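You operate a simulated robot arm through the tools that you are given. There is no shell and no other tool.

The job below is to be done with a simulated robot arm. You get a single attempt, and the scene is never put back.

## Task
Try the black panel: key on, white switch on, water at 3, then press the stop button.
Fine: first the yellow plug in and the supply on; the stop button stays down; leave the other switch off.

The check looks at the end state, three seconds after you hand in, the way a careful person would. Anything else that was tipped, shoved, dropped, spilled or broken makes it a failure.

## Robot
A 6-joint arm with a two-finger parallel gripper, fixed in place. Base frame: the origin is at the foot of the arm, x ahead of it, y to its left, z up. Readings come in m, rad, newtons and seconds.
Its first joint turns from -2.897 to 2.897 rad. Payload 3.91 kg.
Tool frame: the origin (TCP) lies between the finger pads and is the grasp point; the fingertips stand 0.03 m ahead of it; z points along the fingers, y is the line along which they close. The gripper opens to 0.11 m. The fingers are 0.02 m wide and 0.01 m thick; the gripper's body (0.048 by 0.112 m) begins 0.055 m behind the TCP.
Orientation is that of the tool frame in the base frame, as a unit quaternion [w, x, y, z]. With the fingers straight down and closing along the base's y, the tool's x points along the base's -x, its y along +y and its z along -z.

## Interface
- The arm moves only by the tool nudge_tool. Its argument "motion" is a list of rows, each a list of 7 numbers: the closure, from 0 (fully open) to 1 (shut), then the shift along the tool's x, y, z in m, then the turn, a rotation vector about the tool's x, y, z in rad. In form: [[gripper, tx, ty, tz, wx, wy, wz], ...]. A call has 1 to 20 rows; each row shifts and turns the commanded pose from where the row before left it, along the tool's axes as they then stand. A row lasts 0.2 s, in which the tool goes at most 0.05 m and 0.15 rad; a call with a longer step from one row to the next is refused whole, and so is a gripper value outside its range. Where a pose cannot be reached the arm comes as near as it can. A force on the tool above 90 N (or 10 N above the force at the start of the call, whichever is more), or a blocked arm, ends the call early, and 0.2 s more pass. The fingers move at their own pace (about 0.153 m/s each) and stop on an object; they squeeze with about 25 N. The grip force told is the motor's: it shows also when the fingers shut on nothing. Time passes only in rows, and 0.2 s behind the last, so rows that do not move let the fingers close. The reply holds the time, the measured pose of the TCP, the force on the tool along the base axes, the opening and the grip force, in the units named above and with some noise, with the torque about the TCP (base axes, N m) and any sound that the robot's microphone picked up.
- Cameras (640 x 400 px; columns grow to the right, rows downward): "scene" is fixed at [0.0504, 0.5012, 1.5123]; the picture's right is [-0.47, -0.88, 0.00], its down [-0.45, 0.24, -0.86] and it looks along [0.76, -0.41, -0.51] (base axes); focal length 348 px, centre (320, 200). "wrist" rides on the gripper at [0.072, 0.017, -0.103] in the tool frame; the picture's right is [-0.23, 0.97, 0.00], its down [-0.76, -0.18, -0.62] and it looks along [-0.61, -0.14, 0.78] (tool axes); focal length 222 px, centre (320, 200). There is no depth. A picture from a camera that has moved, and an enlarged one, comes with that camera's place and axes in the base frame and with its lens.
- get_image(camera): a new picture of that camera. The clock stands still meanwhile.
- enlarge(camera, box): a new picture of the part [left, top, right, bottom] of that camera's present view, enlarged. The clock stands still meanwhile.
- hand_in(): hands the job in; it is judged then, once.

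Places have to be worked out from the pictures, the camera data and where the tool is seen. Open the gripper and draw the arm clear of the work before you hand the job in, unless the task says otherwise.

The tools are called after ">>>" by a JSON object that holds its "api" and its "payload". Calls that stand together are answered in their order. nudge_tool: Moves the arm, as the interface text tells. Its arguments: {"type":"object","properties":{"motion":{"type":"array","items":{"type":"array","items":{"type":"number"}}}},"required":["motion"]} The other tools are called the same way: get_image (camera) takes a picture; enlarge (camera, box) takes an enlarged picture of a part of a camera's view; hand_in () hands the job in.

At the start:

```text
time: 0.0
ee_pos: [0.4049, 0.2175, 1.3225]
ee_rot: [0.0, 0.001, 1.0, 0.0]
ft_force: [0.2, 0.1, -0.7]
wrist_torque: [0.04, 0.0, 0.01]
opening: 0.1099
grip_force: 0.1
```

scene: 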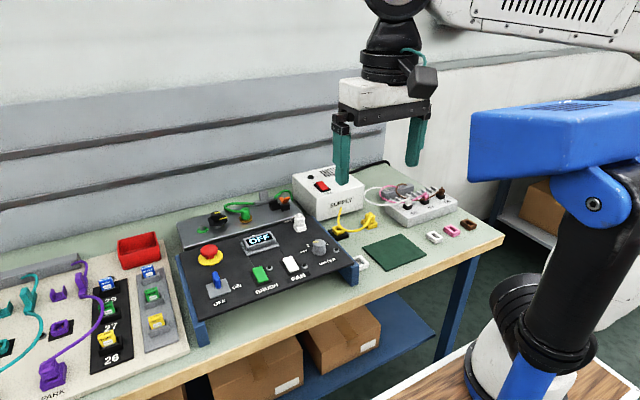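
wrist: 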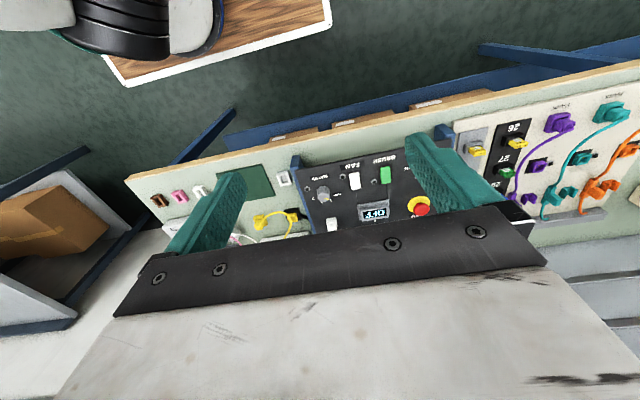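

I start by looking closely at the panel, the supply and the yellow plug to work out where each is.

>>> {"api": "enlarge", "payload": {"camera": "scene", "box": [170, 200, 370, 325]}}

>>> {"api": "enlarge", "payload": {"camera": "scene", "box": [280, 150, 480, 275]}}

>>> {"api": "enlarge", "payload": {"camera": "wrist", "box": [220, 130, 460, 280]}}

```text
3.20 times, centred on (270, 262) of scene
camera zoom: at [0.0504, 0.5012, 1.5123], right [-0.47, -0.88, 0.0], down [-0.45, 0.24, -0.86], along [0.76, -0.41, -0.51], focal length 1113 px, centre (480, 0)
```

zoom: 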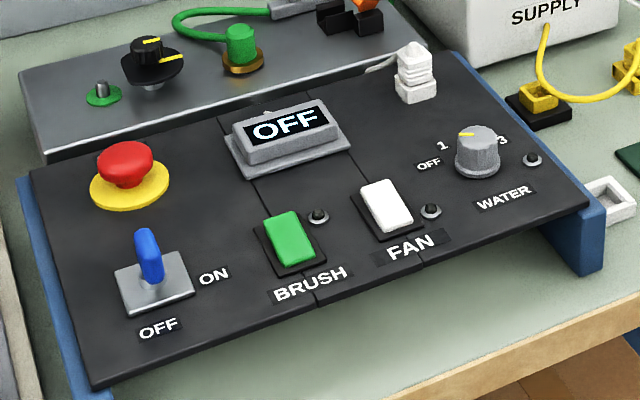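

```text
3.20 times, centred on (380, 212) of scene
camera zoom: at [0.0504, 0.5012, 1.5123], right [-0.47, -0.88, 0.0], down [-0.45, 0.24, -0.86], along [0.76, -0.41, -0.51], focal length 1113 px, centre (128, 160)
```

zoom: 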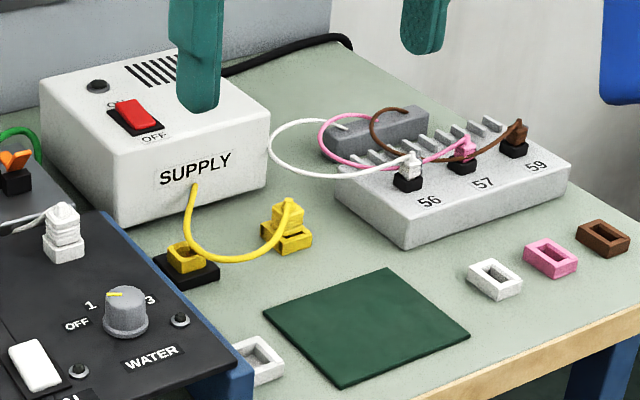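

```text
2.67 times, centred on (340, 205) of wrist
camera zoom: at [0.3315, 0.2319, 1.4242], right [0.23, 0.97, 0.0], down [0.76, -0.18, 0.62], along [0.61, -0.14, -0.78], focal length 592 px, centre (267, 187)
```

zoom: 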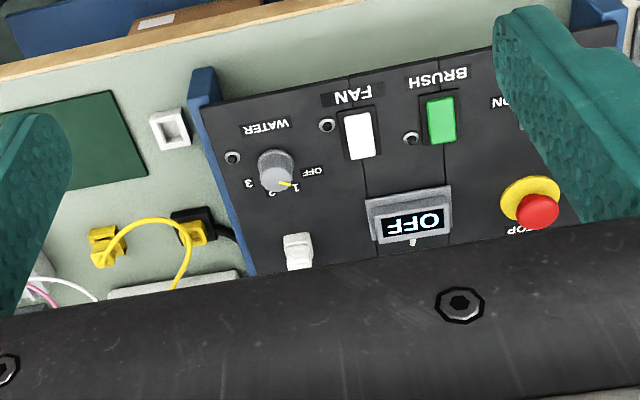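

Triangulating the two views puts the bench top near z≈0.92, the water knob near (0.69, 0.16, 0.96), the stop button near (0.77, 0.41, 0.98) and the yellow plug near (0.75, -0.05, 0.94). I move the tool, still high, to above the panel's near side for a better look.

>>> {"api": "nudge_tool", "payload": {"motion": [[0, -0.039, 0.01, 0.018, 0, 0, 0], [0, -0.039, 0.01, 0.018, 0, 0, 0], [0, -0.039, 0.01, 0.018, 0, 0, 0], [0, -0.039, 0.01, 0.018, 0, 0, 0], [0, 0, 0, 0, 0, 0, 0]]}}

>>> {"api": "get_image", "payload": {"camera": "wrist"}}

```text
time: 1.2
ee_pos: [0.559, 0.2548, 1.2505]
ee_rot: [0.0, 0.001, 1.0, -0.001]
ft_force: [-0.6, 0.4, 0.7]
wrist_torque: [-0.03, -0.01, -0.03]
opening: 0.1101
grip_force: 0.2
```

```text
taken
camera wrist: at [0.4873, 0.27, 1.3523], right [0.23, 0.97, 0.0], down [0.76, -0.18, 0.62], along [0.61, -0.14, -0.78], focal length 222 px, centre (320, 200)
```

wrist: 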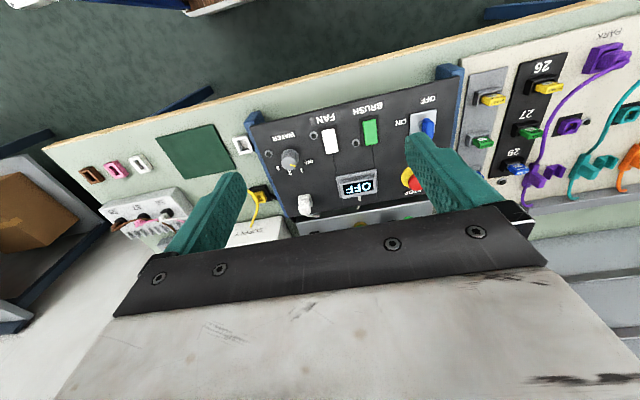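

The whole panel is now in view between the fingers. I enlarge the panel and the area with the yellow plug.

>>> {"api": "enlarge", "payload": {"camera": "wrist", "box": [230, 80, 390, 180]}}

>>> {"api": "enlarge", "payload": {"camera": "wrist", "box": [330, 80, 490, 180]}}

>>> {"api": "enlarge", "payload": {"camera": "scene", "box": [300, 160, 396, 220]}}

>>> {"api": "enlarge", "payload": {"camera": "scene", "box": [316, 195, 396, 245]}}

>>> {"api": "enlarge", "payload": {"camera": "scene", "box": [190, 225, 286, 285]}}

>>> {"api": "enlarge", "payload": {"camera": "scene", "box": [275, 210, 355, 260]}}

```text
4.00 times, centred on (310, 130) of wrist
camera zoom: at [0.4873, 0.27, 1.3523], right [0.23, 0.97, 0.0], down [0.76, -0.18, 0.62], along [0.61, -0.14, -0.78], focal length 888 px, centre (360, 480)
```

zoom: 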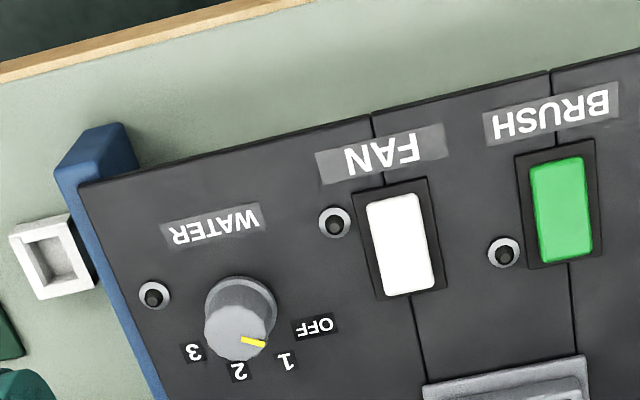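

```text
4.00 times, centred on (410, 130) of wrist
camera zoom: at [0.4873, 0.27, 1.3523], right [0.23, 0.97, 0.0], down [0.76, -0.18, 0.62], along [0.61, -0.14, -0.78], focal length 888 px, centre (-40, 480)
```

zoom: 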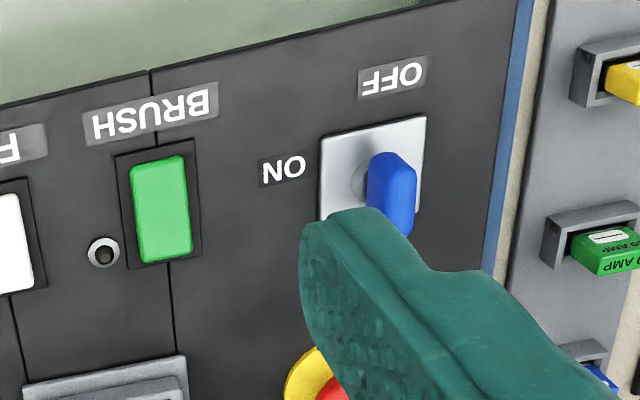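

```text
6.67 times, centred on (348, 190) of scene
camera zoom: at [0.0504, 0.5012, 1.5123], right [-0.47, -0.88, 0.0], down [-0.45, 0.24, -0.86], along [0.76, -0.41, -0.51], focal length 2319 px, centre (133, 267)
```

zoom: 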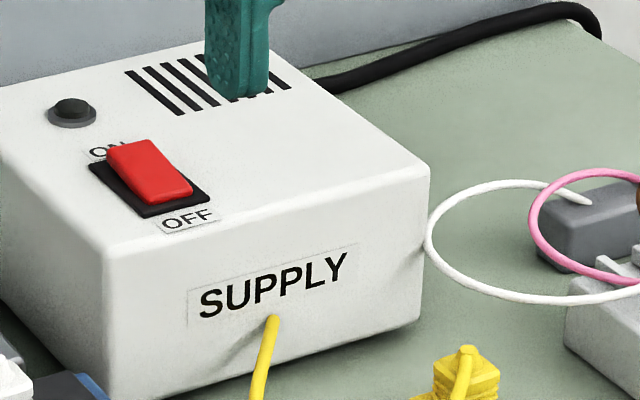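

```text
8.00 times, centred on (356, 220) of scene
camera zoom: at [0.0504, 0.5012, 1.5123], right [-0.47, -0.88, 0.0], down [-0.45, 0.24, -0.86], along [0.76, -0.41, -0.51], focal length 2783 px, centre (32, 40)
```

zoom: 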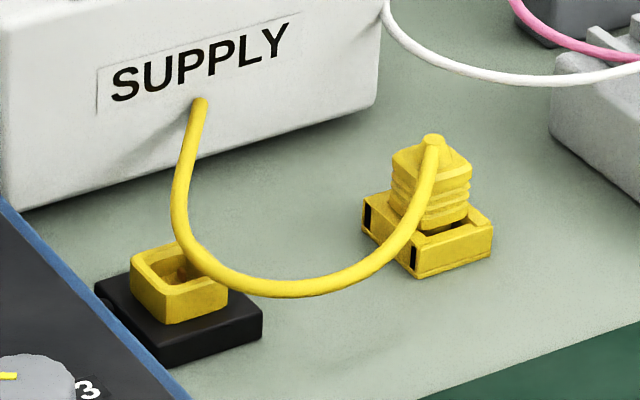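

```text
6.67 times, centred on (238, 255) of scene
camera zoom: at [0.0504, 0.5012, 1.5123], right [-0.47, -0.88, 0.0], down [-0.45, 0.24, -0.86], along [0.76, -0.41, -0.51], focal length 2319 px, centre (867, -167)
```

zoom: 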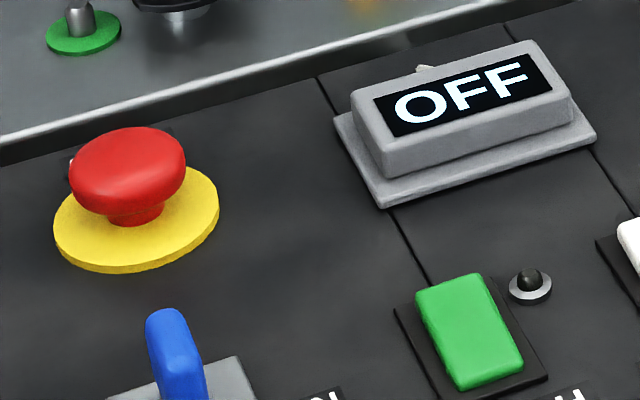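

```text
8.00 times, centred on (315, 235) of scene
camera zoom: at [0.0504, 0.5012, 1.5123], right [-0.47, -0.88, 0.0], down [-0.45, 0.24, -0.86], along [0.76, -0.41, -0.51], focal length 2783 px, centre (360, -80)
```

zoom: 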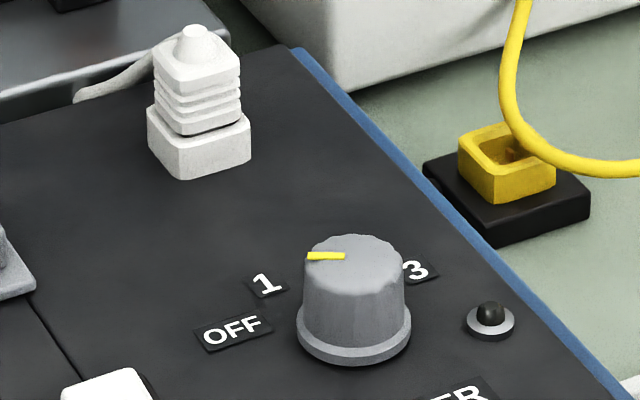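

The supply rocker, key, knob and both panel rockers all look off, and the yellow plug is parked next to the panel's black inlet with the yellow frame. I move over to the plug side, still high, to get a longer triangulation baseline.

>>> {"api": "nudge_tool", "payload": {"motion": [[0, -0.005, -0.048, 0, 0, 0, 0], [0, -0.005, -0.048, 0, 0, 0, 0], [0, -0.005, -0.048, 0.01, 0, 0, 0], [0, -0.005, -0.048, 0.01, 0, 0, 0], [0, -0.005, -0.048, 0.01, 0, 0, 0], [0, 0, 0, 0.02, 0, 0, 0], [0, 0, 0, 0, 0, 0, 0]]}}

>>> {"api": "get_image", "payload": {"camera": "wrist"}}

>>> {"api": "get_image", "payload": {"camera": "scene"}}

```text
time: 2.8
ee_pos: [0.5848, 0.0183, 1.2]
ee_rot: [0.001, 0.001, 1.0, 0.0]
ft_force: [0.1, 0.6, -0.3]
wrist_torque: [0.03, 0.0, 0.01]
opening: 0.1098
grip_force: 0.0
```

```text
taken
camera wrist: at [0.5124, 0.0326, 1.3026], right [0.23, 0.97, 0.0], down [0.76, -0.18, 0.62], along [0.61, -0.14, -0.78], focal length 222 px, centre (320, 200)
```

wrist: 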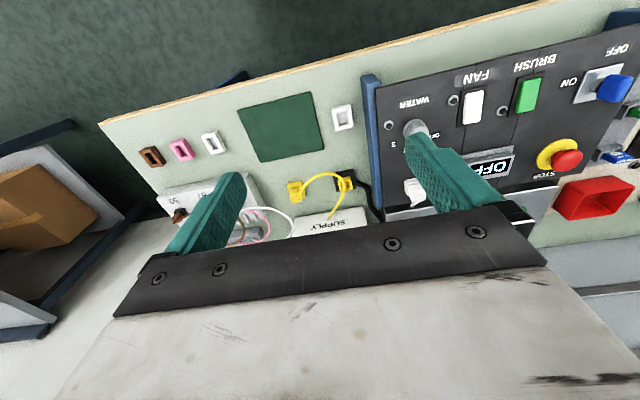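

```text
taken
```

scene: 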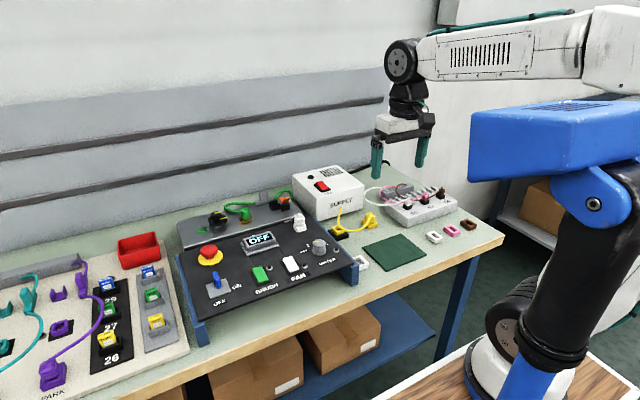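

The plug area is now centred between the fingers; I enlarge it, and the stop and key region on the right.

>>> {"api": "enlarge", "payload": {"camera": "wrist", "box": [240, 130, 400, 230]}}

>>> {"api": "enlarge", "payload": {"camera": "wrist", "box": [380, 30, 640, 192]}}

```text
4.00 times, centred on (320, 180) of wrist
camera zoom: at [0.5124, 0.0326, 1.3026], right [0.23, 0.97, 0.0], down [0.76, -0.18, 0.62], along [0.61, -0.14, -0.78], focal length 888 px, centre (320, 280)
```

zoom: 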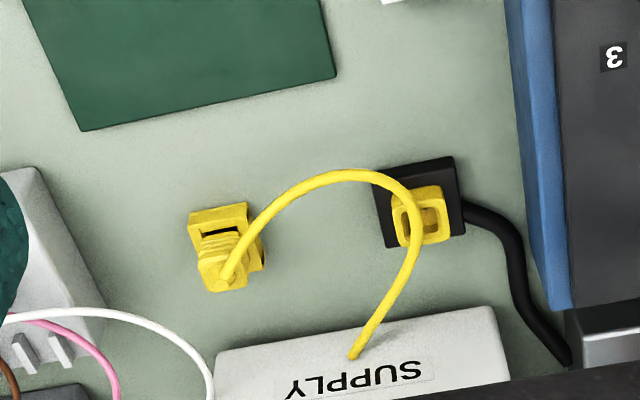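

```text
2.46 times, centred on (510, 111) of wrist
camera zoom: at [0.5124, 0.0326, 1.3026], right [0.23, 0.97, 0.0], down [0.76, -0.18, 0.62], along [0.61, -0.14, -0.78], focal length 547 px, centre (-148, 419)
```

zoom: 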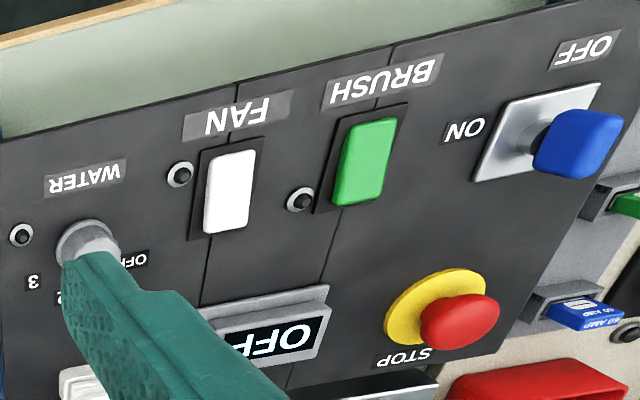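

The views agree: the panel face is horizontal at z≈0.925 and the table at ≈0.84. The plug top is near (0.814, -0.095, 0.90) and the socket near (0.815, 0.022, 0.87). The knob, at (0.690, 0.159), points to OFF. I move closer to the plug and supply for finer views.

>>> {"api": "nudge_tool", "payload": {"motion": [[0, -0.03, -0.005, 0.025, 0, 0, 0], [0, -0.03, -0.005, 0.025, 0, 0, 0], [0, -0.03, -0.005, 0.025, 0, 0, 0], [0, -0.025, -0.005, 0.025, 0, 0, 0], [0, 0, 0, 0, 0, 0, 0]]}}

>>> {"api": "get_image", "payload": {"camera": "wrist"}}

>>> {"api": "enlarge", "payload": {"camera": "wrist", "box": [220, 100, 412, 220]}}

```text
time: 4.0
ee_pos: [0.7021, -0.0036, 1.0999]
ee_rot: [0.0, 0.0, 1.0, 0.0]
ft_force: [0.5, 0.3, 0.0]
wrist_torque: [-0.02, -0.01, 0.0]
opening: 0.11
grip_force: 0.1
```

```text
taken
camera wrist: at [0.6292, 0.012, 1.2024], right [0.23, 0.97, 0.0], down [0.76, -0.18, 0.62], along [0.61, -0.14, -0.78], focal length 222 px, centre (320, 200)
```

wrist: 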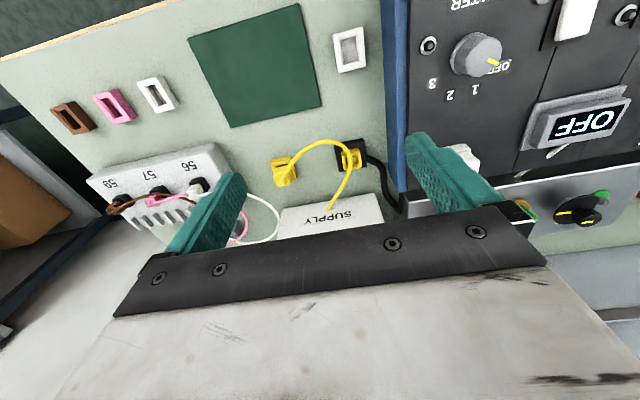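

```text
3.33 times, centred on (316, 160) of wrist
camera zoom: at [0.6292, 0.012, 1.2024], right [0.23, 0.97, 0.0], down [0.76, -0.18, 0.62], along [0.61, -0.14, -0.78], focal length 740 px, centre (333, 333)
```

zoom: 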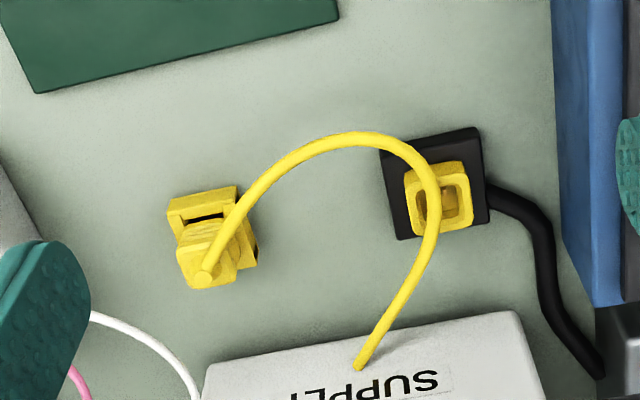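

Both the parked plug (axis about x=0.815, y=-0.097) and the socket (about x=0.814, y=0.0235) are square to the base axes, so the plug needs only a +y shift of about 0.12 m. I move above the plug with the gripper part-closed, staying high.

>>> {"api": "nudge_tool", "payload": {"motion": [[0.45, -0.0285, -0.0235, 0.01, 0, 0, 0], [0.45, -0.0285, -0.0235, 0.015, 0, 0, 0], [0.45, -0.0285, -0.0235, 0.02, 0, 0, 0], [0.45, -0.0285, -0.0235, 0.025, 0, 0, 0], [0.45, 0, 0, 0, 0, 0, 0]]}}

>>> {"api": "get_image", "payload": {"camera": "wrist"}}

>>> {"api": "enlarge", "payload": {"camera": "wrist", "box": [240, 80, 400, 180]}}

>>> {"api": "enlarge", "payload": {"camera": "scene", "box": [310, 150, 438, 230]}}

```text
time: 5.2
ee_pos: [0.8134, -0.0993, 1.029]
ee_rot: [0.0, 0.0, 1.0, 0.0]
ft_force: [0.3, -0.1, 0.3]
wrist_torque: [0.02, -0.04, 0.02]
opening: 0.0605
grip_force: 0.0
```

```text
taken
camera wrist: at [0.7423, -0.0842, 1.1317], right [0.23, 0.97, 0.0], down [0.76, -0.18, 0.62], along [0.61, -0.14, -0.78], focal length 222 px, centre (320, 200)
```

wrist: 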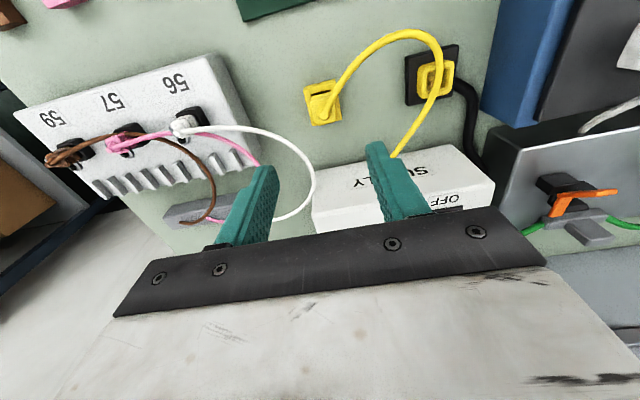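

```text
4.00 times, centred on (320, 130) of wrist
camera zoom: at [0.7423, -0.0842, 1.1317], right [0.23, 0.97, 0.0], down [0.76, -0.18, 0.62], along [0.61, -0.14, -0.78], focal length 888 px, centre (320, 480)
```

zoom: 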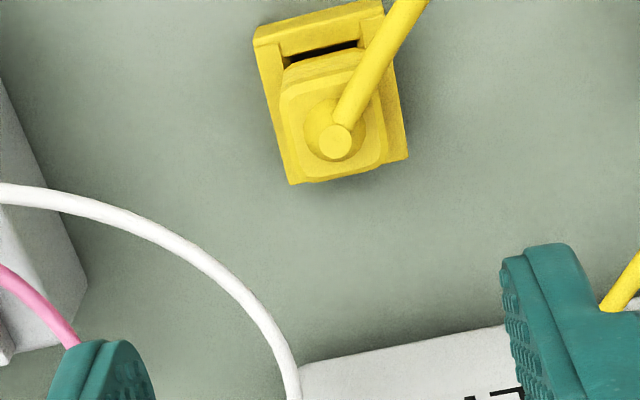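

```text
5.00 times, centred on (374, 190) of scene
camera zoom: at [0.0504, 0.5012, 1.5123], right [-0.47, -0.88, 0.0], down [-0.45, 0.24, -0.86], along [0.76, -0.41, -0.51], focal length 1739 px, centre (50, 250)
```

zoom: 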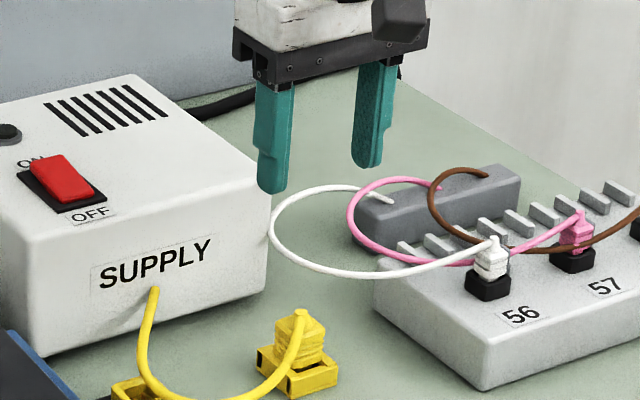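

The camera rays now agree on the plug's top at about (0.8165, -0.0977, 0.895), with the tool 3 mm short in x and 1.5 mm off in y. I correct this and descend part way, then look again.

>>> {"api": "nudge_tool", "payload": {"motion": [[0.45, -0.003, 0.0015, 0.025, 0, 0, 0], [0.45, 0, 0, 0.025, 0, 0, 0], [0.45, 0, 0, 0.025, 0, 0, 0], [0.45, 0, 0, 0.02, 0, 0, 0], [0.45, 0, 0, 0, 0, 0, 0]]}}

>>> {"api": "get_image", "payload": {"camera": "wrist"}}

>>> {"api": "enlarge", "payload": {"camera": "wrist", "box": [240, 80, 432, 200]}}

>>> {"api": "enlarge", "payload": {"camera": "scene", "box": [326, 180, 422, 240]}}

```text
time: 6.4
ee_pos: [0.8156, -0.0957, 0.9334]
ee_rot: [0.0, 0.001, 1.0, 0.0]
ft_force: [-0.1, 0.7, -0.5]
wrist_torque: [-0.02, 0.02, -0.03]
opening: 0.0606
grip_force: 0.2
```

```text
taken
camera wrist: at [0.7436, -0.0808, 1.0358], right [0.23, 0.97, 0.0], down [0.76, -0.18, 0.62], along [0.61, -0.14, -0.78], focal length 222 px, centre (320, 200)
```

wrist: 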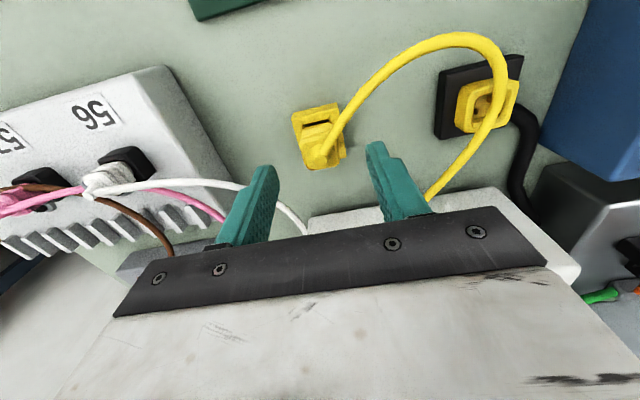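

```text
3.33 times, centred on (336, 140) of wrist
camera zoom: at [0.7436, -0.0808, 1.0358], right [0.23, 0.97, 0.0], down [0.76, -0.18, 0.62], along [0.61, -0.14, -0.78], focal length 740 px, centre (267, 400)
```

zoom: 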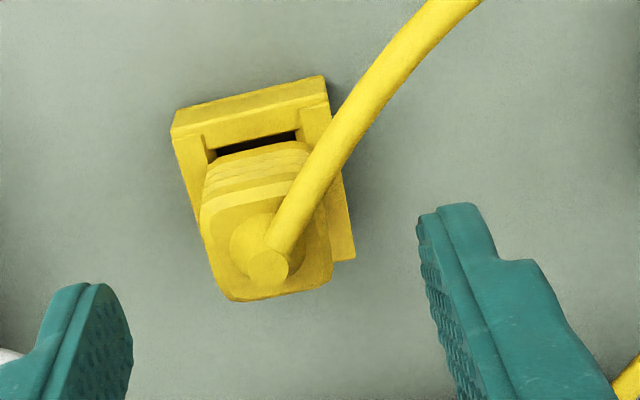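

```text
6.67 times, centred on (374, 210) of scene
camera zoom: at [0.0504, 0.5012, 1.5123], right [-0.47, -0.88, 0.0], down [-0.45, 0.24, -0.86], along [0.76, -0.41, -0.51], focal length 2319 px, centre (-40, 133)
```

zoom: 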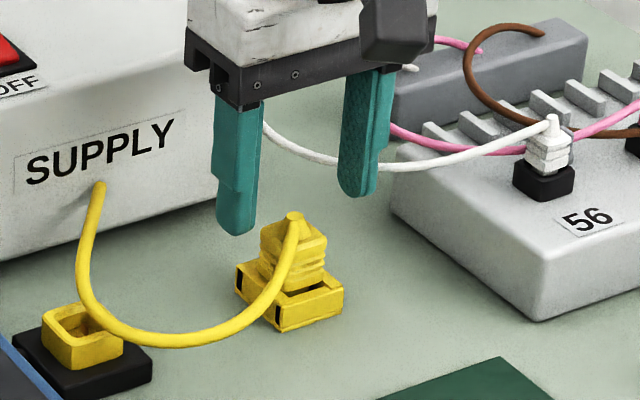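

The tips straddle the plug with the plug about 3 mm to the -y side of centre. I shift 3 mm in -y, lower so the tips sit around z≈0.874 (above the parking frame), and close on the plug body.

>>> {"api": "nudge_tool", "payload": {"motion": [[0.45, -0.001, -0.003, 0.01, 0, 0, 0], [0.45, 0, 0, 0.01, 0, 0, 0], [0.45, 0, 0, 0.009, 0, 0, 0], [0.45, 0, 0, 0, 0, 0, 0]]}}

>>> {"api": "enlarge", "payload": {"camera": "wrist", "box": [240, 100, 432, 220]}}

>>> {"api": "enlarge", "payload": {"camera": "scene", "box": [326, 180, 422, 240]}}

```text
time: 7.4
ee_pos: [0.8178, -0.0988, 0.9047]
ee_rot: [0.0, 0.0, 1.0, 0.0]
ft_force: [-0.8, -0.2, 0.0]
wrist_torque: [0.02, -0.01, 0.0]
opening: 0.0604
grip_force: 0.0
```

```text
3.33 times, centred on (336, 160) of wrist
camera zoom: at [0.7457, -0.0839, 1.0075], right [0.23, 0.97, 0.0], down [0.76, -0.18, 0.62], along [0.61, -0.14, -0.78], focal length 740 px, centre (267, 333)
```

zoom: 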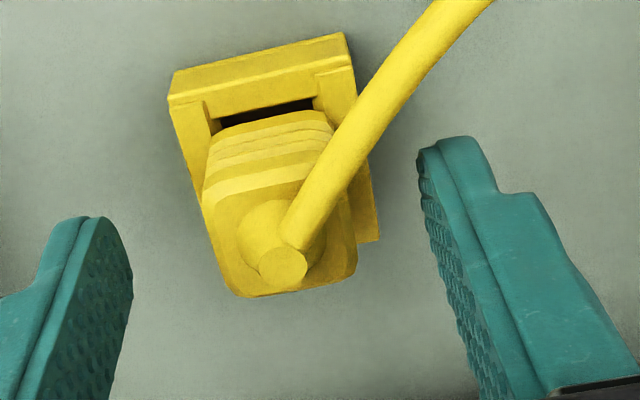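

```text
6.67 times, centred on (374, 210) of scene
camera zoom: at [0.0504, 0.5012, 1.5123], right [-0.47, -0.88, 0.0], down [-0.45, 0.24, -0.86], along [0.76, -0.41, -0.51], focal length 2319 px, centre (-40, 133)
```

zoom: 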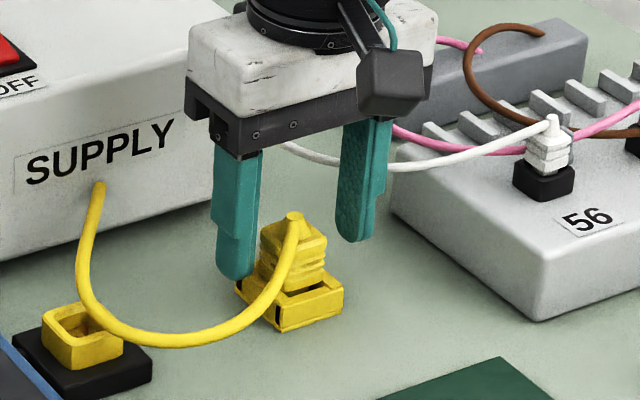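

Both fingers straddle the plug and the cable leaves between -x and +y, just beside the +y finger. I shift 3 mm in +x to keep clear of the cable, then close.

>>> {"api": "nudge_tool", "payload": {"motion": [[0.45, -0.003, 0, 0, 0, 0, 0], [0.65, 0, 0, 0, 0, 0, 0], [1, 0, 0, 0, 0, 0, 0], [1, 0, 0, 0, 0, 0, 0], [1, 0, 0, 0, 0, 0, 0]]}}

>>> {"api": "enlarge", "payload": {"camera": "wrist", "box": [240, 100, 432, 220]}}

>>> {"api": "enlarge", "payload": {"camera": "scene", "box": [326, 180, 422, 240]}}

```text
time: 8.6
ee_pos: [0.8205, -0.0987, 0.9056]
ee_rot: [0.0, 0.0, 1.0, 0.001]
ft_force: [0.3, 8.8, -0.7]
wrist_torque: [0.41, 0.03, -0.06]
opening: 0.0239
grip_force: 24.9
```

```text
3.33 times, centred on (336, 160) of wrist
camera zoom: at [0.7484, -0.083, 1.0078], right [0.23, 0.97, 0.0], down [0.76, -0.18, 0.62], along [0.61, -0.14, -0.78], focal length 740 px, centre (267, 333)
```

zoom: 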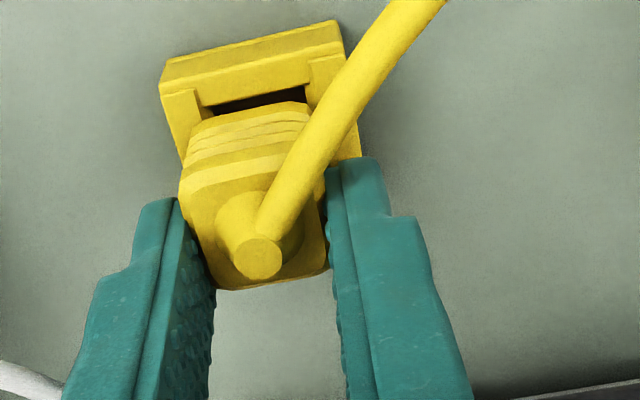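

```text
6.67 times, centred on (374, 210) of scene
camera zoom: at [0.0504, 0.5012, 1.5123], right [-0.47, -0.88, 0.0], down [-0.45, 0.24, -0.86], along [0.76, -0.41, -0.51], focal length 2319 px, centre (-40, 133)
```

zoom: 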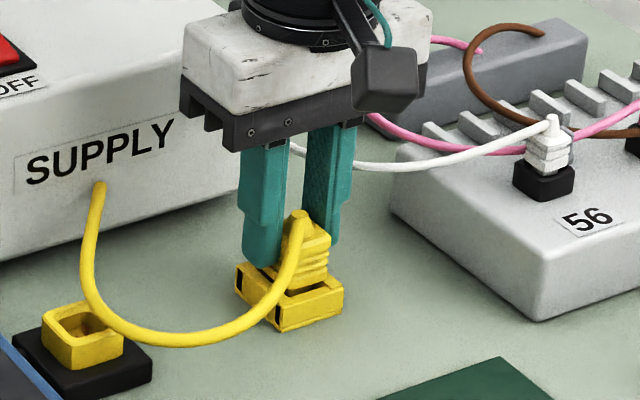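

The plug is held (opening 23.9 mm), with an 8.8 N sideways load showing the plug sits slightly to +y. I nudge +y by 2 mm to relax that before lifting.

>>> {"api": "nudge_tool", "payload": {"motion": [[1, 0, 0.002, 0, 0, 0, 0], [1, 0, 0, 0, 0, 0, 0]]}}

```text
time: 9.2
ee_pos: [0.8198, -0.0963, 0.9054]
ee_rot: [0.0, 0.001, 1.0, 0.0]
ft_force: [0.4, -0.1, 0.0]
wrist_torque: [-0.01, -0.02, -0.02]
opening: 0.024
grip_force: 24.9
```

Sideways load is gone, so the plug's centre is at y≈-0.0965. I lift slowly.

>>> {"api": "nudge_tool", "payload": {"motion": [[1, 0, 0, -0.005, 0, 0, 0], [1, 0, 0, -0.01, 0, 0, 0], [1, 0, 0, -0.01, 0, 0, 0], [1, 0, 0, -0.015, 0, 0, 0], [1, 0, 0, -0.02, 0, 0, 0], [1, 0, 0, 0, 0, 0, 0]]}}

>>> {"api": "enlarge", "payload": {"camera": "wrist", "box": [220, 60, 460, 210]}}

>>> {"api": "enlarge", "payload": {"camera": "scene", "box": [316, 170, 412, 230]}}

```text
time: 10.6
ee_pos: [0.8198, -0.097, 0.9653]
ee_rot: [0.001, 0.0, 1.0, 0.0]
ft_force: [-0.4, 0.2, -1.0]
wrist_torque: [0.0, 0.0, 0.02]
opening: 0.0239
grip_force: 24.4
```

```text
2.67 times, centred on (340, 135) of wrist
camera zoom: at [0.748, -0.0813, 1.0678], right [0.23, 0.97, 0.0], down [0.76, -0.18, 0.62], along [0.61, -0.14, -0.78], focal length 592 px, centre (267, 373)
```

zoom: 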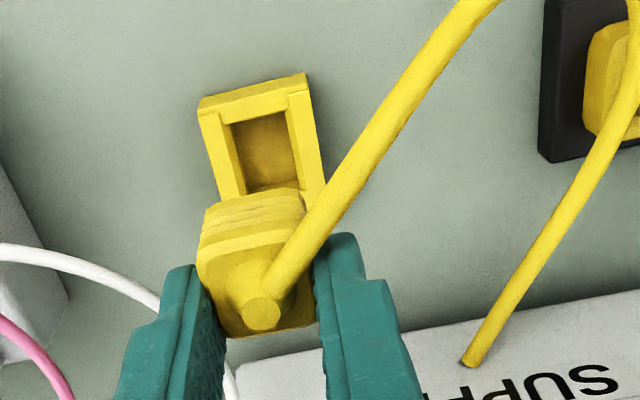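

```text
6.67 times, centred on (364, 200) of scene
camera zoom: at [0.0504, 0.5012, 1.5123], right [-0.47, -0.88, 0.0], down [-0.45, 0.24, -0.86], along [0.76, -0.41, -0.51], focal length 2319 px, centre (27, 200)
```

zoom: 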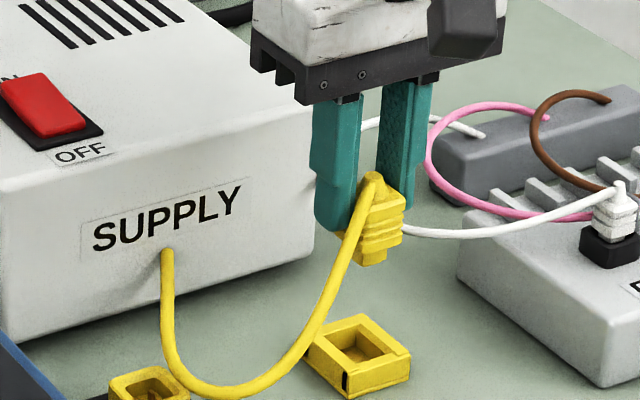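

The plug came free cleanly and the parking frame stayed put. I carry it sideways at this height to just over the socket and look.

>>> {"api": "nudge_tool", "payload": {"motion": [[1, 0, 0.02, -0.005, 0, 0, 0], [1, 0, 0.03, 0, 0, 0, 0], [1, 0, 0.03, 0, 0, 0, 0], [1, 0.002, 0.03, 0, 0, 0, 0], [1, 0, 0.01, 0, 0, 0, 0], [1, 0, 0, 0, 0, 0, 0]]}}

>>> {"api": "enlarge", "payload": {"camera": "wrist", "box": [220, 60, 460, 210]}}

>>> {"api": "enlarge", "payload": {"camera": "scene", "box": [296, 190, 392, 250]}}

```text
time: 12.0
ee_pos: [0.816, 0.022, 0.9706]
ee_rot: [0.0, 0.001, 1.0, 0.0]
ft_force: [-1.1, -0.1, 0.0]
wrist_torque: [-0.01, -0.02, -0.02]
opening: 0.0241
grip_force: 24.9
```

```text
2.67 times, centred on (340, 135) of wrist
camera zoom: at [0.745, 0.0372, 1.0732], right [0.23, 0.97, 0.0], down [0.76, -0.18, 0.62], along [0.61, -0.14, -0.78], focal length 592 px, centre (267, 373)
```

zoom: 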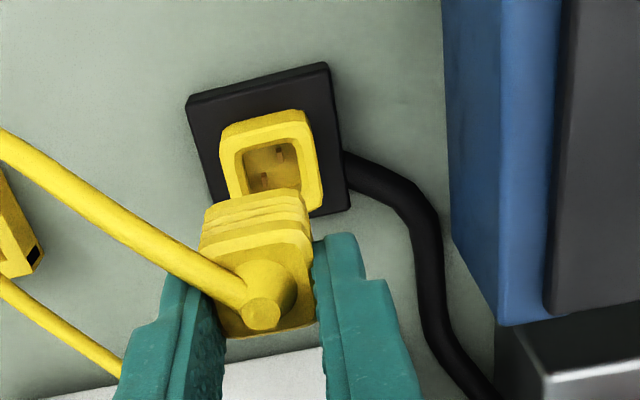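

```text
6.67 times, centred on (344, 220) of scene
camera zoom: at [0.0504, 0.5012, 1.5123], right [-0.47, -0.88, 0.0], down [-0.45, 0.24, -0.86], along [0.76, -0.41, -0.51], focal length 2319 px, centre (160, 67)
```

zoom: 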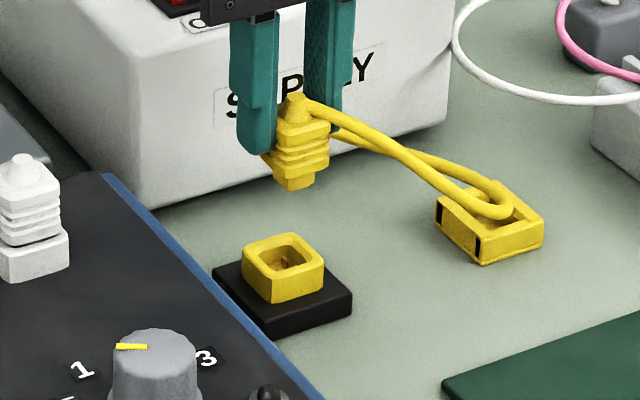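

The cable followed freely. In the picture the socket centre lies about 3 mm further in +y and about 1 mm back in x from the plug, so I correct that and descend until the prong is just above the socket mouth.

>>> {"api": "nudge_tool", "payload": {"motion": [[1, 0.001, 0.003, 0.008, 0, 0, 0], [1, 0, 0, 0.01, 0, 0, 0], [1, 0, 0, 0.01, 0, 0, 0], [1, 0, 0, 0.007, 0, 0, 0], [1, 0, 0, 0, 0, 0, 0]]}}

>>> {"api": "enlarge", "payload": {"camera": "wrist", "box": [240, 80, 432, 200]}}

>>> {"api": "enlarge", "payload": {"camera": "scene", "box": [304, 195, 384, 245]}}

```text
time: 13.2
ee_pos: [0.817, 0.0274, 0.9358]
ee_rot: [0.001, 0.001, 1.0, 0.0]
ft_force: [0.1, -0.7, -0.2]
wrist_torque: [-0.02, 0.01, 0.01]
opening: 0.0238
grip_force: 25.1
```

```text
3.33 times, centred on (336, 140) of wrist
camera zoom: at [0.7449, 0.041, 1.0385], right [0.23, 0.97, 0.0], down [0.76, -0.18, 0.62], along [0.61, -0.14, -0.78], focal length 740 px, centre (267, 400)
```

zoom: 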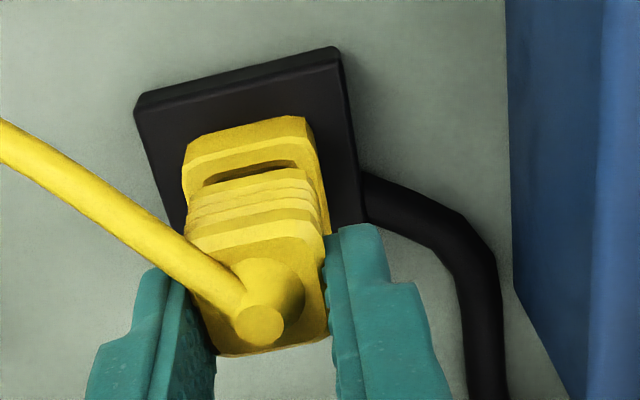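

```text
8.00 times, centred on (344, 220) of scene
camera zoom: at [0.0504, 0.5012, 1.5123], right [-0.47, -0.88, 0.0], down [-0.45, 0.24, -0.86], along [0.76, -0.41, -0.51], focal length 2783 px, centre (128, 40)
```

zoom: 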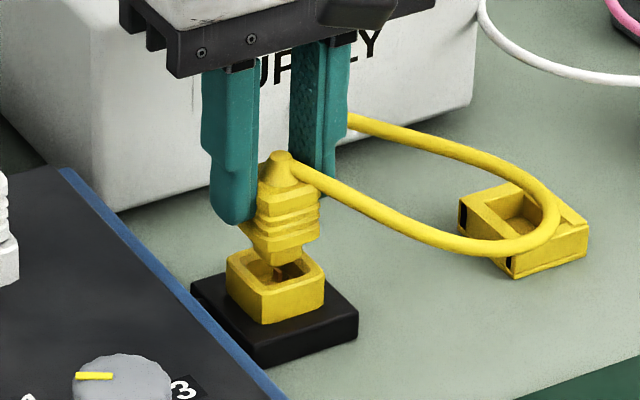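

In the tool frame the socket centre and plug axis now agree to within about 0.5 mm. I lower gently into the mouth and watch the force.

>>> {"api": "nudge_tool", "payload": {"motion": [[1, 0, 0, 0.005, 0, 0, 0], [1, 0, 0, 0.005, 0, 0, 0], [1, 0, 0, 0.004, 0, 0, 0], [1, 0, 0, 0, 0, 0, 0]]}}

>>> {"api": "enlarge", "payload": {"camera": "scene", "box": [304, 195, 384, 245]}}

```text
time: 14.2
ee_pos: [0.8202, 0.0249, 0.9227]
ee_rot: [0.002, 0.0, 1.0, -0.001]
ft_force: [11.0, -0.9, 9.1]
wrist_torque: [-0.02, -0.39, 0.01]
opening: 0.0239
grip_force: 25.3
```

```text
8.00 times, centred on (344, 220) of scene
camera zoom: at [0.0504, 0.5012, 1.5123], right [-0.47, -0.88, 0.0], down [-0.45, 0.24, -0.86], along [0.76, -0.41, -0.51], focal length 2783 px, centre (128, 40)
```

zoom: 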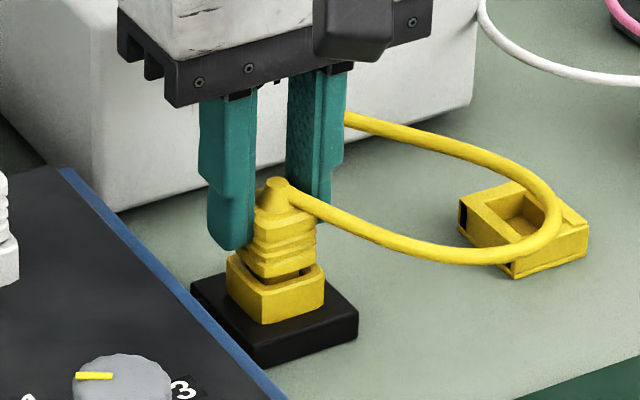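

The prong has entered and is pushed by 11 N in +x, so the hole centre lies slightly further in +x. I shift +x 2 mm to unload before pressing on.

>>> {"api": "nudge_tool", "payload": {"motion": [[1, -0.002, 0, 0, 0, 0, 0], [1, 0, 0, 0, 0, 0, 0]]}}

```text
time: 14.8
ee_pos: [0.8184, 0.0265, 0.9216]
ee_rot: [-0.001, 0.001, 1.0, 0.0]
ft_force: [3.7, -1.7, 6.6]
wrist_torque: [-0.08, -0.13, 0.03]
opening: 0.0238
grip_force: 24.8
```

Side load fell to 3.7 N; I add 1 mm more in +x and push down in small steps.

>>> {"api": "nudge_tool", "payload": {"motion": [[1, -0.001, 0, 0, 0, 0, 0], [1, 0, 0, 0.003, 0, 0, 0], [1, 0, 0, 0.003, 0, 0, 0], [1, 0, 0, 0, 0, 0, 0]]}}

>>> {"api": "enlarge", "payload": {"camera": "scene", "box": [304, 195, 384, 245]}}

```text
time: 15.8
ee_pos: [0.8205, 0.0267, 0.9177]
ee_rot: [0.001, 0.001, 1.0, 0.0]
ft_force: [0.9, -4.0, 19.4]
wrist_torque: [-0.12, 0.06, -0.01]
opening: 0.0238
grip_force: 25.2
```

```text
8.00 times, centred on (344, 220) of scene
camera zoom: at [0.0504, 0.5012, 1.5123], right [-0.47, -0.88, 0.0], down [-0.45, 0.24, -0.86], along [0.76, -0.41, -0.51], focal length 2783 px, centre (128, 40)
```

zoom: 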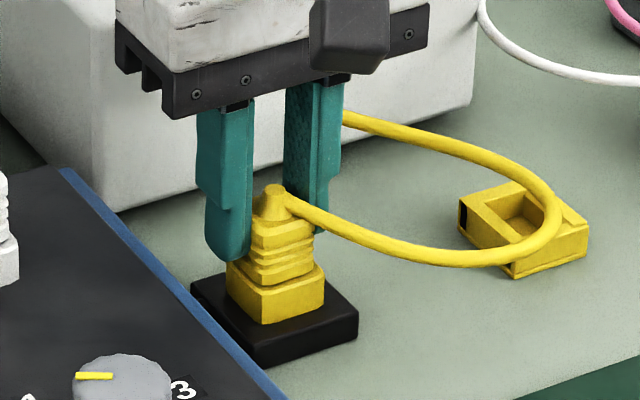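

The plug is going in with 19 N downwards and a 4 N load towards -y. I ease -y 1 mm and push on a few millimetres.

>>> {"api": "nudge_tool", "payload": {"motion": [[1, 0, -0.001, 0, 0, 0, 0], [1, 0, 0, 0.002, 0, 0, 0], [1, 0, 0, 0.002, 0, 0, 0], [1, 0, 0, 0, 0, 0, 0]]}}

>>> {"api": "enlarge", "payload": {"camera": "scene", "box": [304, 195, 384, 245]}}

>>> {"api": "enlarge", "payload": {"camera": "wrist", "box": [240, 80, 432, 200]}}

```text
time: 16.8
ee_pos: [0.8189, 0.0261, 0.9122]
ee_rot: [0.0, -0.001, 1.0, -0.001]
ft_force: [1.0, 6.1, 18.6]
wrist_torque: [0.21, 0.01, 0.0]
opening: 0.0241
grip_force: 24.6
```

```text
8.00 times, centred on (344, 220) of scene
camera zoom: at [0.0504, 0.5012, 1.5123], right [-0.47, -0.88, 0.0], down [-0.45, 0.24, -0.86], along [0.76, -0.41, -0.51], focal length 2783 px, centre (128, 40)
```

zoom: 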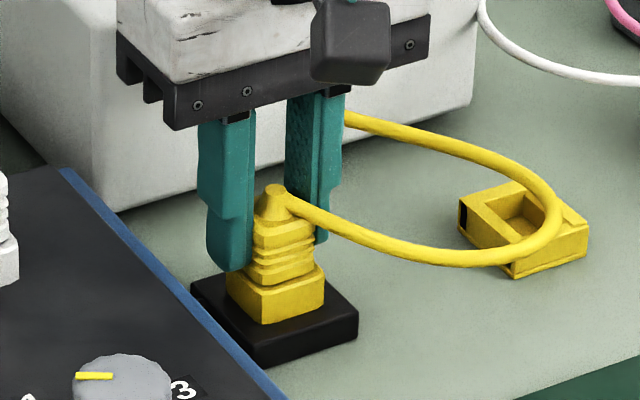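

```text
3.33 times, centred on (336, 140) of wrist
camera zoom: at [0.7475, 0.0407, 1.0147], right [0.23, 0.97, 0.0], down [0.76, -0.18, 0.62], along [0.61, -0.14, -0.78], focal length 740 px, centre (267, 400)
```

zoom: 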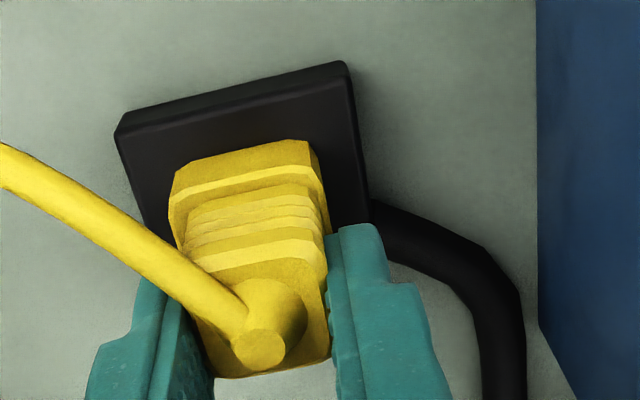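

The fingers slipped down about 5 mm on the plug at 19 N while the plug itself stayed put, so it is either seated or jammed. I enlarge to see the gap between the plug and the frame, with the panel's white plug as reference.

>>> {"api": "enlarge", "payload": {"camera": "scene", "box": [328, 212, 352, 237]}}

>>> {"api": "enlarge", "payload": {"camera": "scene", "box": [288, 208, 312, 233]}}

>>> {"api": "enlarge", "payload": {"camera": "wrist", "box": [280, 110, 360, 160]}}

```text
16.00 times, centred on (340, 224) of scene
camera zoom: at [0.0504, 0.5012, 1.5123], right [-0.47, -0.88, 0.0], down [-0.45, 0.24, -0.86], along [0.76, -0.41, -0.51], focal length 5565 px, centre (0, -192)
```

zoom: 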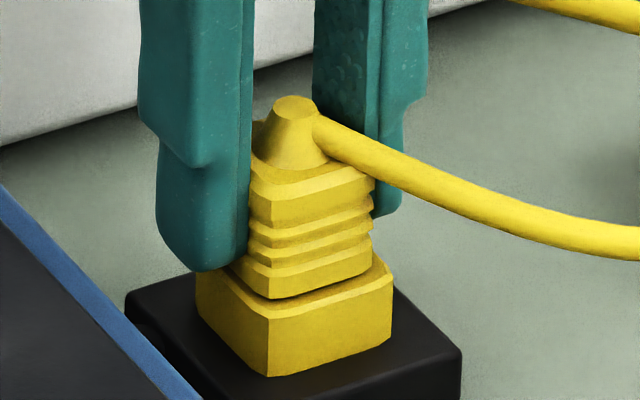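

```text
16.00 times, centred on (300, 220) of scene
camera zoom: at [0.0504, 0.5012, 1.5123], right [-0.47, -0.88, 0.0], down [-0.45, 0.24, -0.86], along [0.76, -0.41, -0.51], focal length 5565 px, centre (640, -128)
```

zoom: 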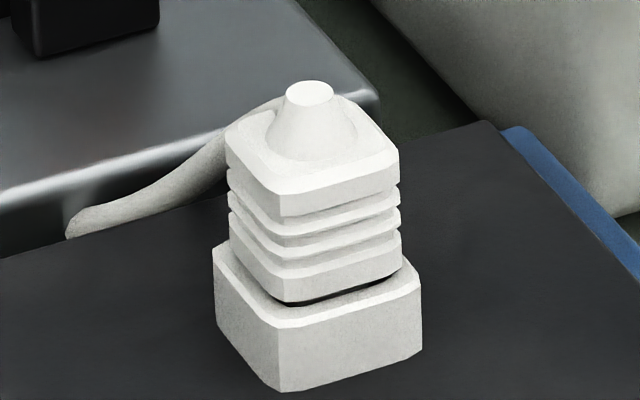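

```text
8.00 times, centred on (320, 135) of wrist
camera zoom: at [0.7475, 0.0407, 1.0147], right [0.23, 0.97, 0.0], down [0.76, -0.18, 0.62], along [0.61, -0.14, -0.78], focal length 1777 px, centre (320, 720)
```

zoom: 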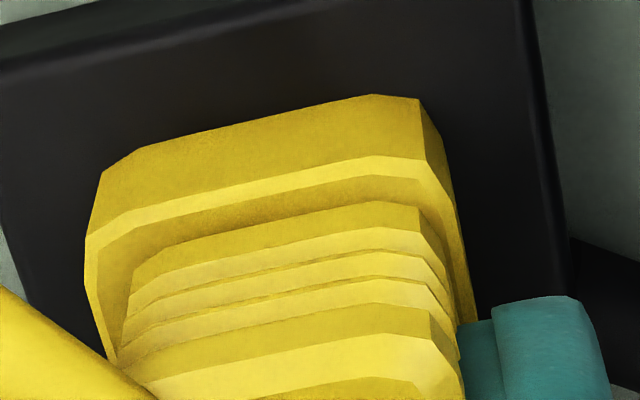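

The yellow plug sits in its frame as deeply as the panel's factory-fitted white plug does, so I judge it seated. I undo the side shift, open part way and rise straight up.

>>> {"api": "nudge_tool", "payload": {"motion": [[1, 0, 0.0006, 0, 0, 0, 0], [0.55, 0, 0, 0, 0, 0, 0], [0.5, 0, 0, 0, 0, 0, 0], [0.5, 0, 0, -0.02, 0, 0, 0], [0.5, 0, 0, -0.03, 0, 0, 0], [0.5, 0, 0, -0.04, 0, 0, 0], [0.5, 0, 0, -0.04, 0, 0, 0], [0.5, 0, 0, 0, 0, 0, 0]]}}

>>> {"api": "enlarge", "payload": {"camera": "scene", "box": [304, 195, 384, 245]}}

>>> {"api": "get_image", "payload": {"camera": "wrist"}}

```text
time: 18.6
ee_pos: [0.8185, 0.0252, 1.0419]
ee_rot: [0.0, 0.001, 1.0, 0.0]
ft_force: [1.0, -0.3, -0.3]
wrist_torque: [0.02, 0.0, 0.0]
opening: 0.0548
grip_force: 0.1
```

```text
8.00 times, centred on (344, 220) of scene
camera zoom: at [0.0504, 0.5012, 1.5123], right [-0.47, -0.88, 0.0], down [-0.45, 0.24, -0.86], along [0.76, -0.41, -0.51], focal length 2783 px, centre (128, 40)
```

zoom: 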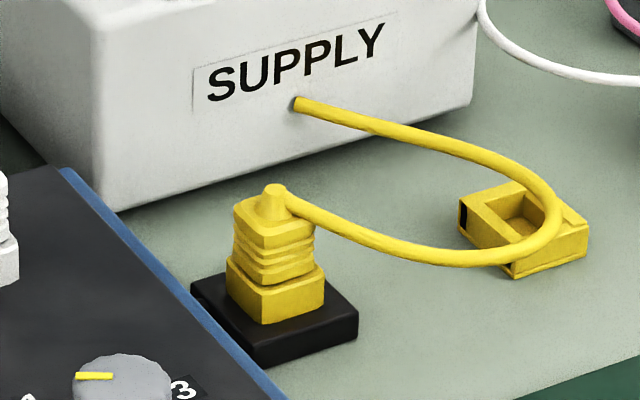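

```text
taken
camera wrist: at [0.7463, 0.0404, 1.1429], right [0.23, 0.97, 0.0], down [0.76, -0.18, 0.62], along [0.61, -0.14, -0.78], focal length 222 px, centre (320, 200)
```

wrist: 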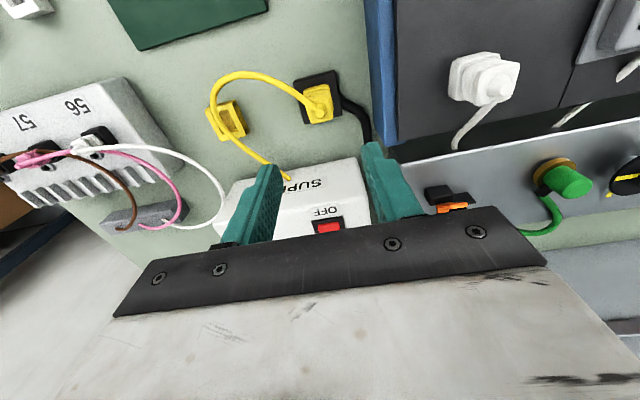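

The plug stays seated after release. Next is the supply rocker, which looks to be near (0.97, -0.005). I move forward, keeping high, to see it well.

>>> {"api": "nudge_tool", "payload": {"motion": [[0.5, -0.02, -0.008, -0.02, 0, 0, 0], [0.5, -0.03, -0.008, -0.02, 0, 0, 0], [0.5, -0.03, -0.008, -0.02, 0, 0, 0], [0.5, 0, 0, 0, 0, 0, 0]]}}

>>> {"api": "get_image", "payload": {"camera": "wrist"}}

>>> {"api": "enlarge", "payload": {"camera": "scene", "box": [304, 165, 352, 195]}}

```text
time: 19.6
ee_pos: [0.9011, 0.002, 1.1015]
ee_rot: [0.0, -0.001, 1.0, 0.0]
ft_force: [-0.1, -0.5, 0.0]
wrist_torque: [0.0, 0.01, 0.02]
opening: 0.055
grip_force: 0.2
```

```text
taken
camera wrist: at [0.8289, 0.0176, 1.2036], right [0.23, 0.97, 0.0], down [0.76, -0.18, 0.62], along [0.61, -0.14, -0.78], focal length 222 px, centre (320, 200)
```

wrist: 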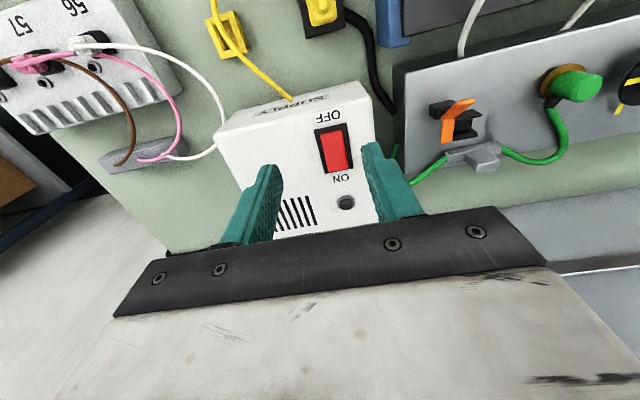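

```text
13.33 times, centred on (328, 180) of scene
camera zoom: at [0.0504, 0.5012, 1.5123], right [-0.47, -0.88, 0.0], down [-0.45, 0.24, -0.86], along [0.76, -0.41, -0.51], focal length 4638 px, centre (213, 467)
```

zoom: 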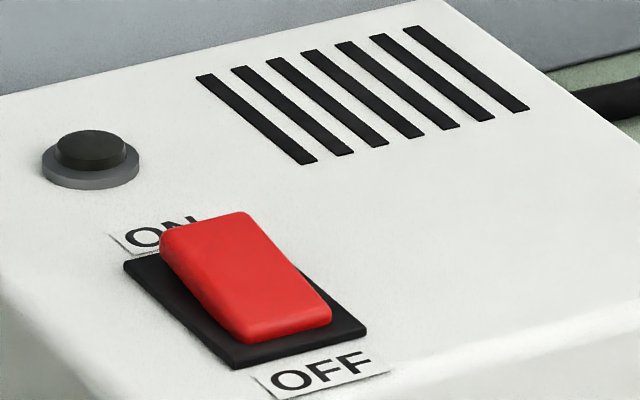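

The ON end of the red rocker (far side) stands raised and the OFF end is down, so I have to press the far end. I enlarge to locate it.

>>> {"api": "enlarge", "payload": {"camera": "wrist", "box": [260, 90, 400, 190]}}

```text
4.00 times, centred on (330, 140) of wrist
camera zoom: at [0.8289, 0.0176, 1.2036], right [0.23, 0.97, 0.0], down [0.76, -0.18, 0.62], along [0.61, -0.14, -0.78], focal length 888 px, centre (280, 440)
```

zoom: 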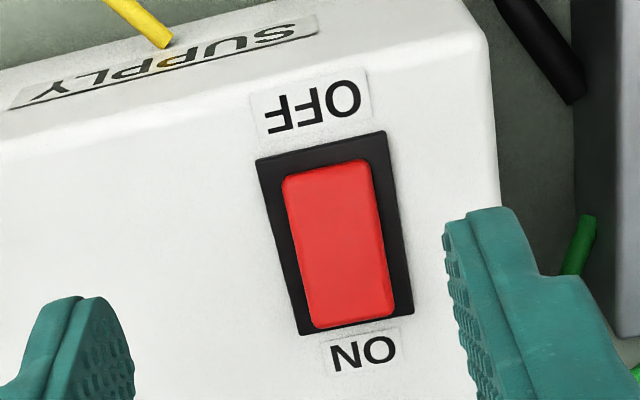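

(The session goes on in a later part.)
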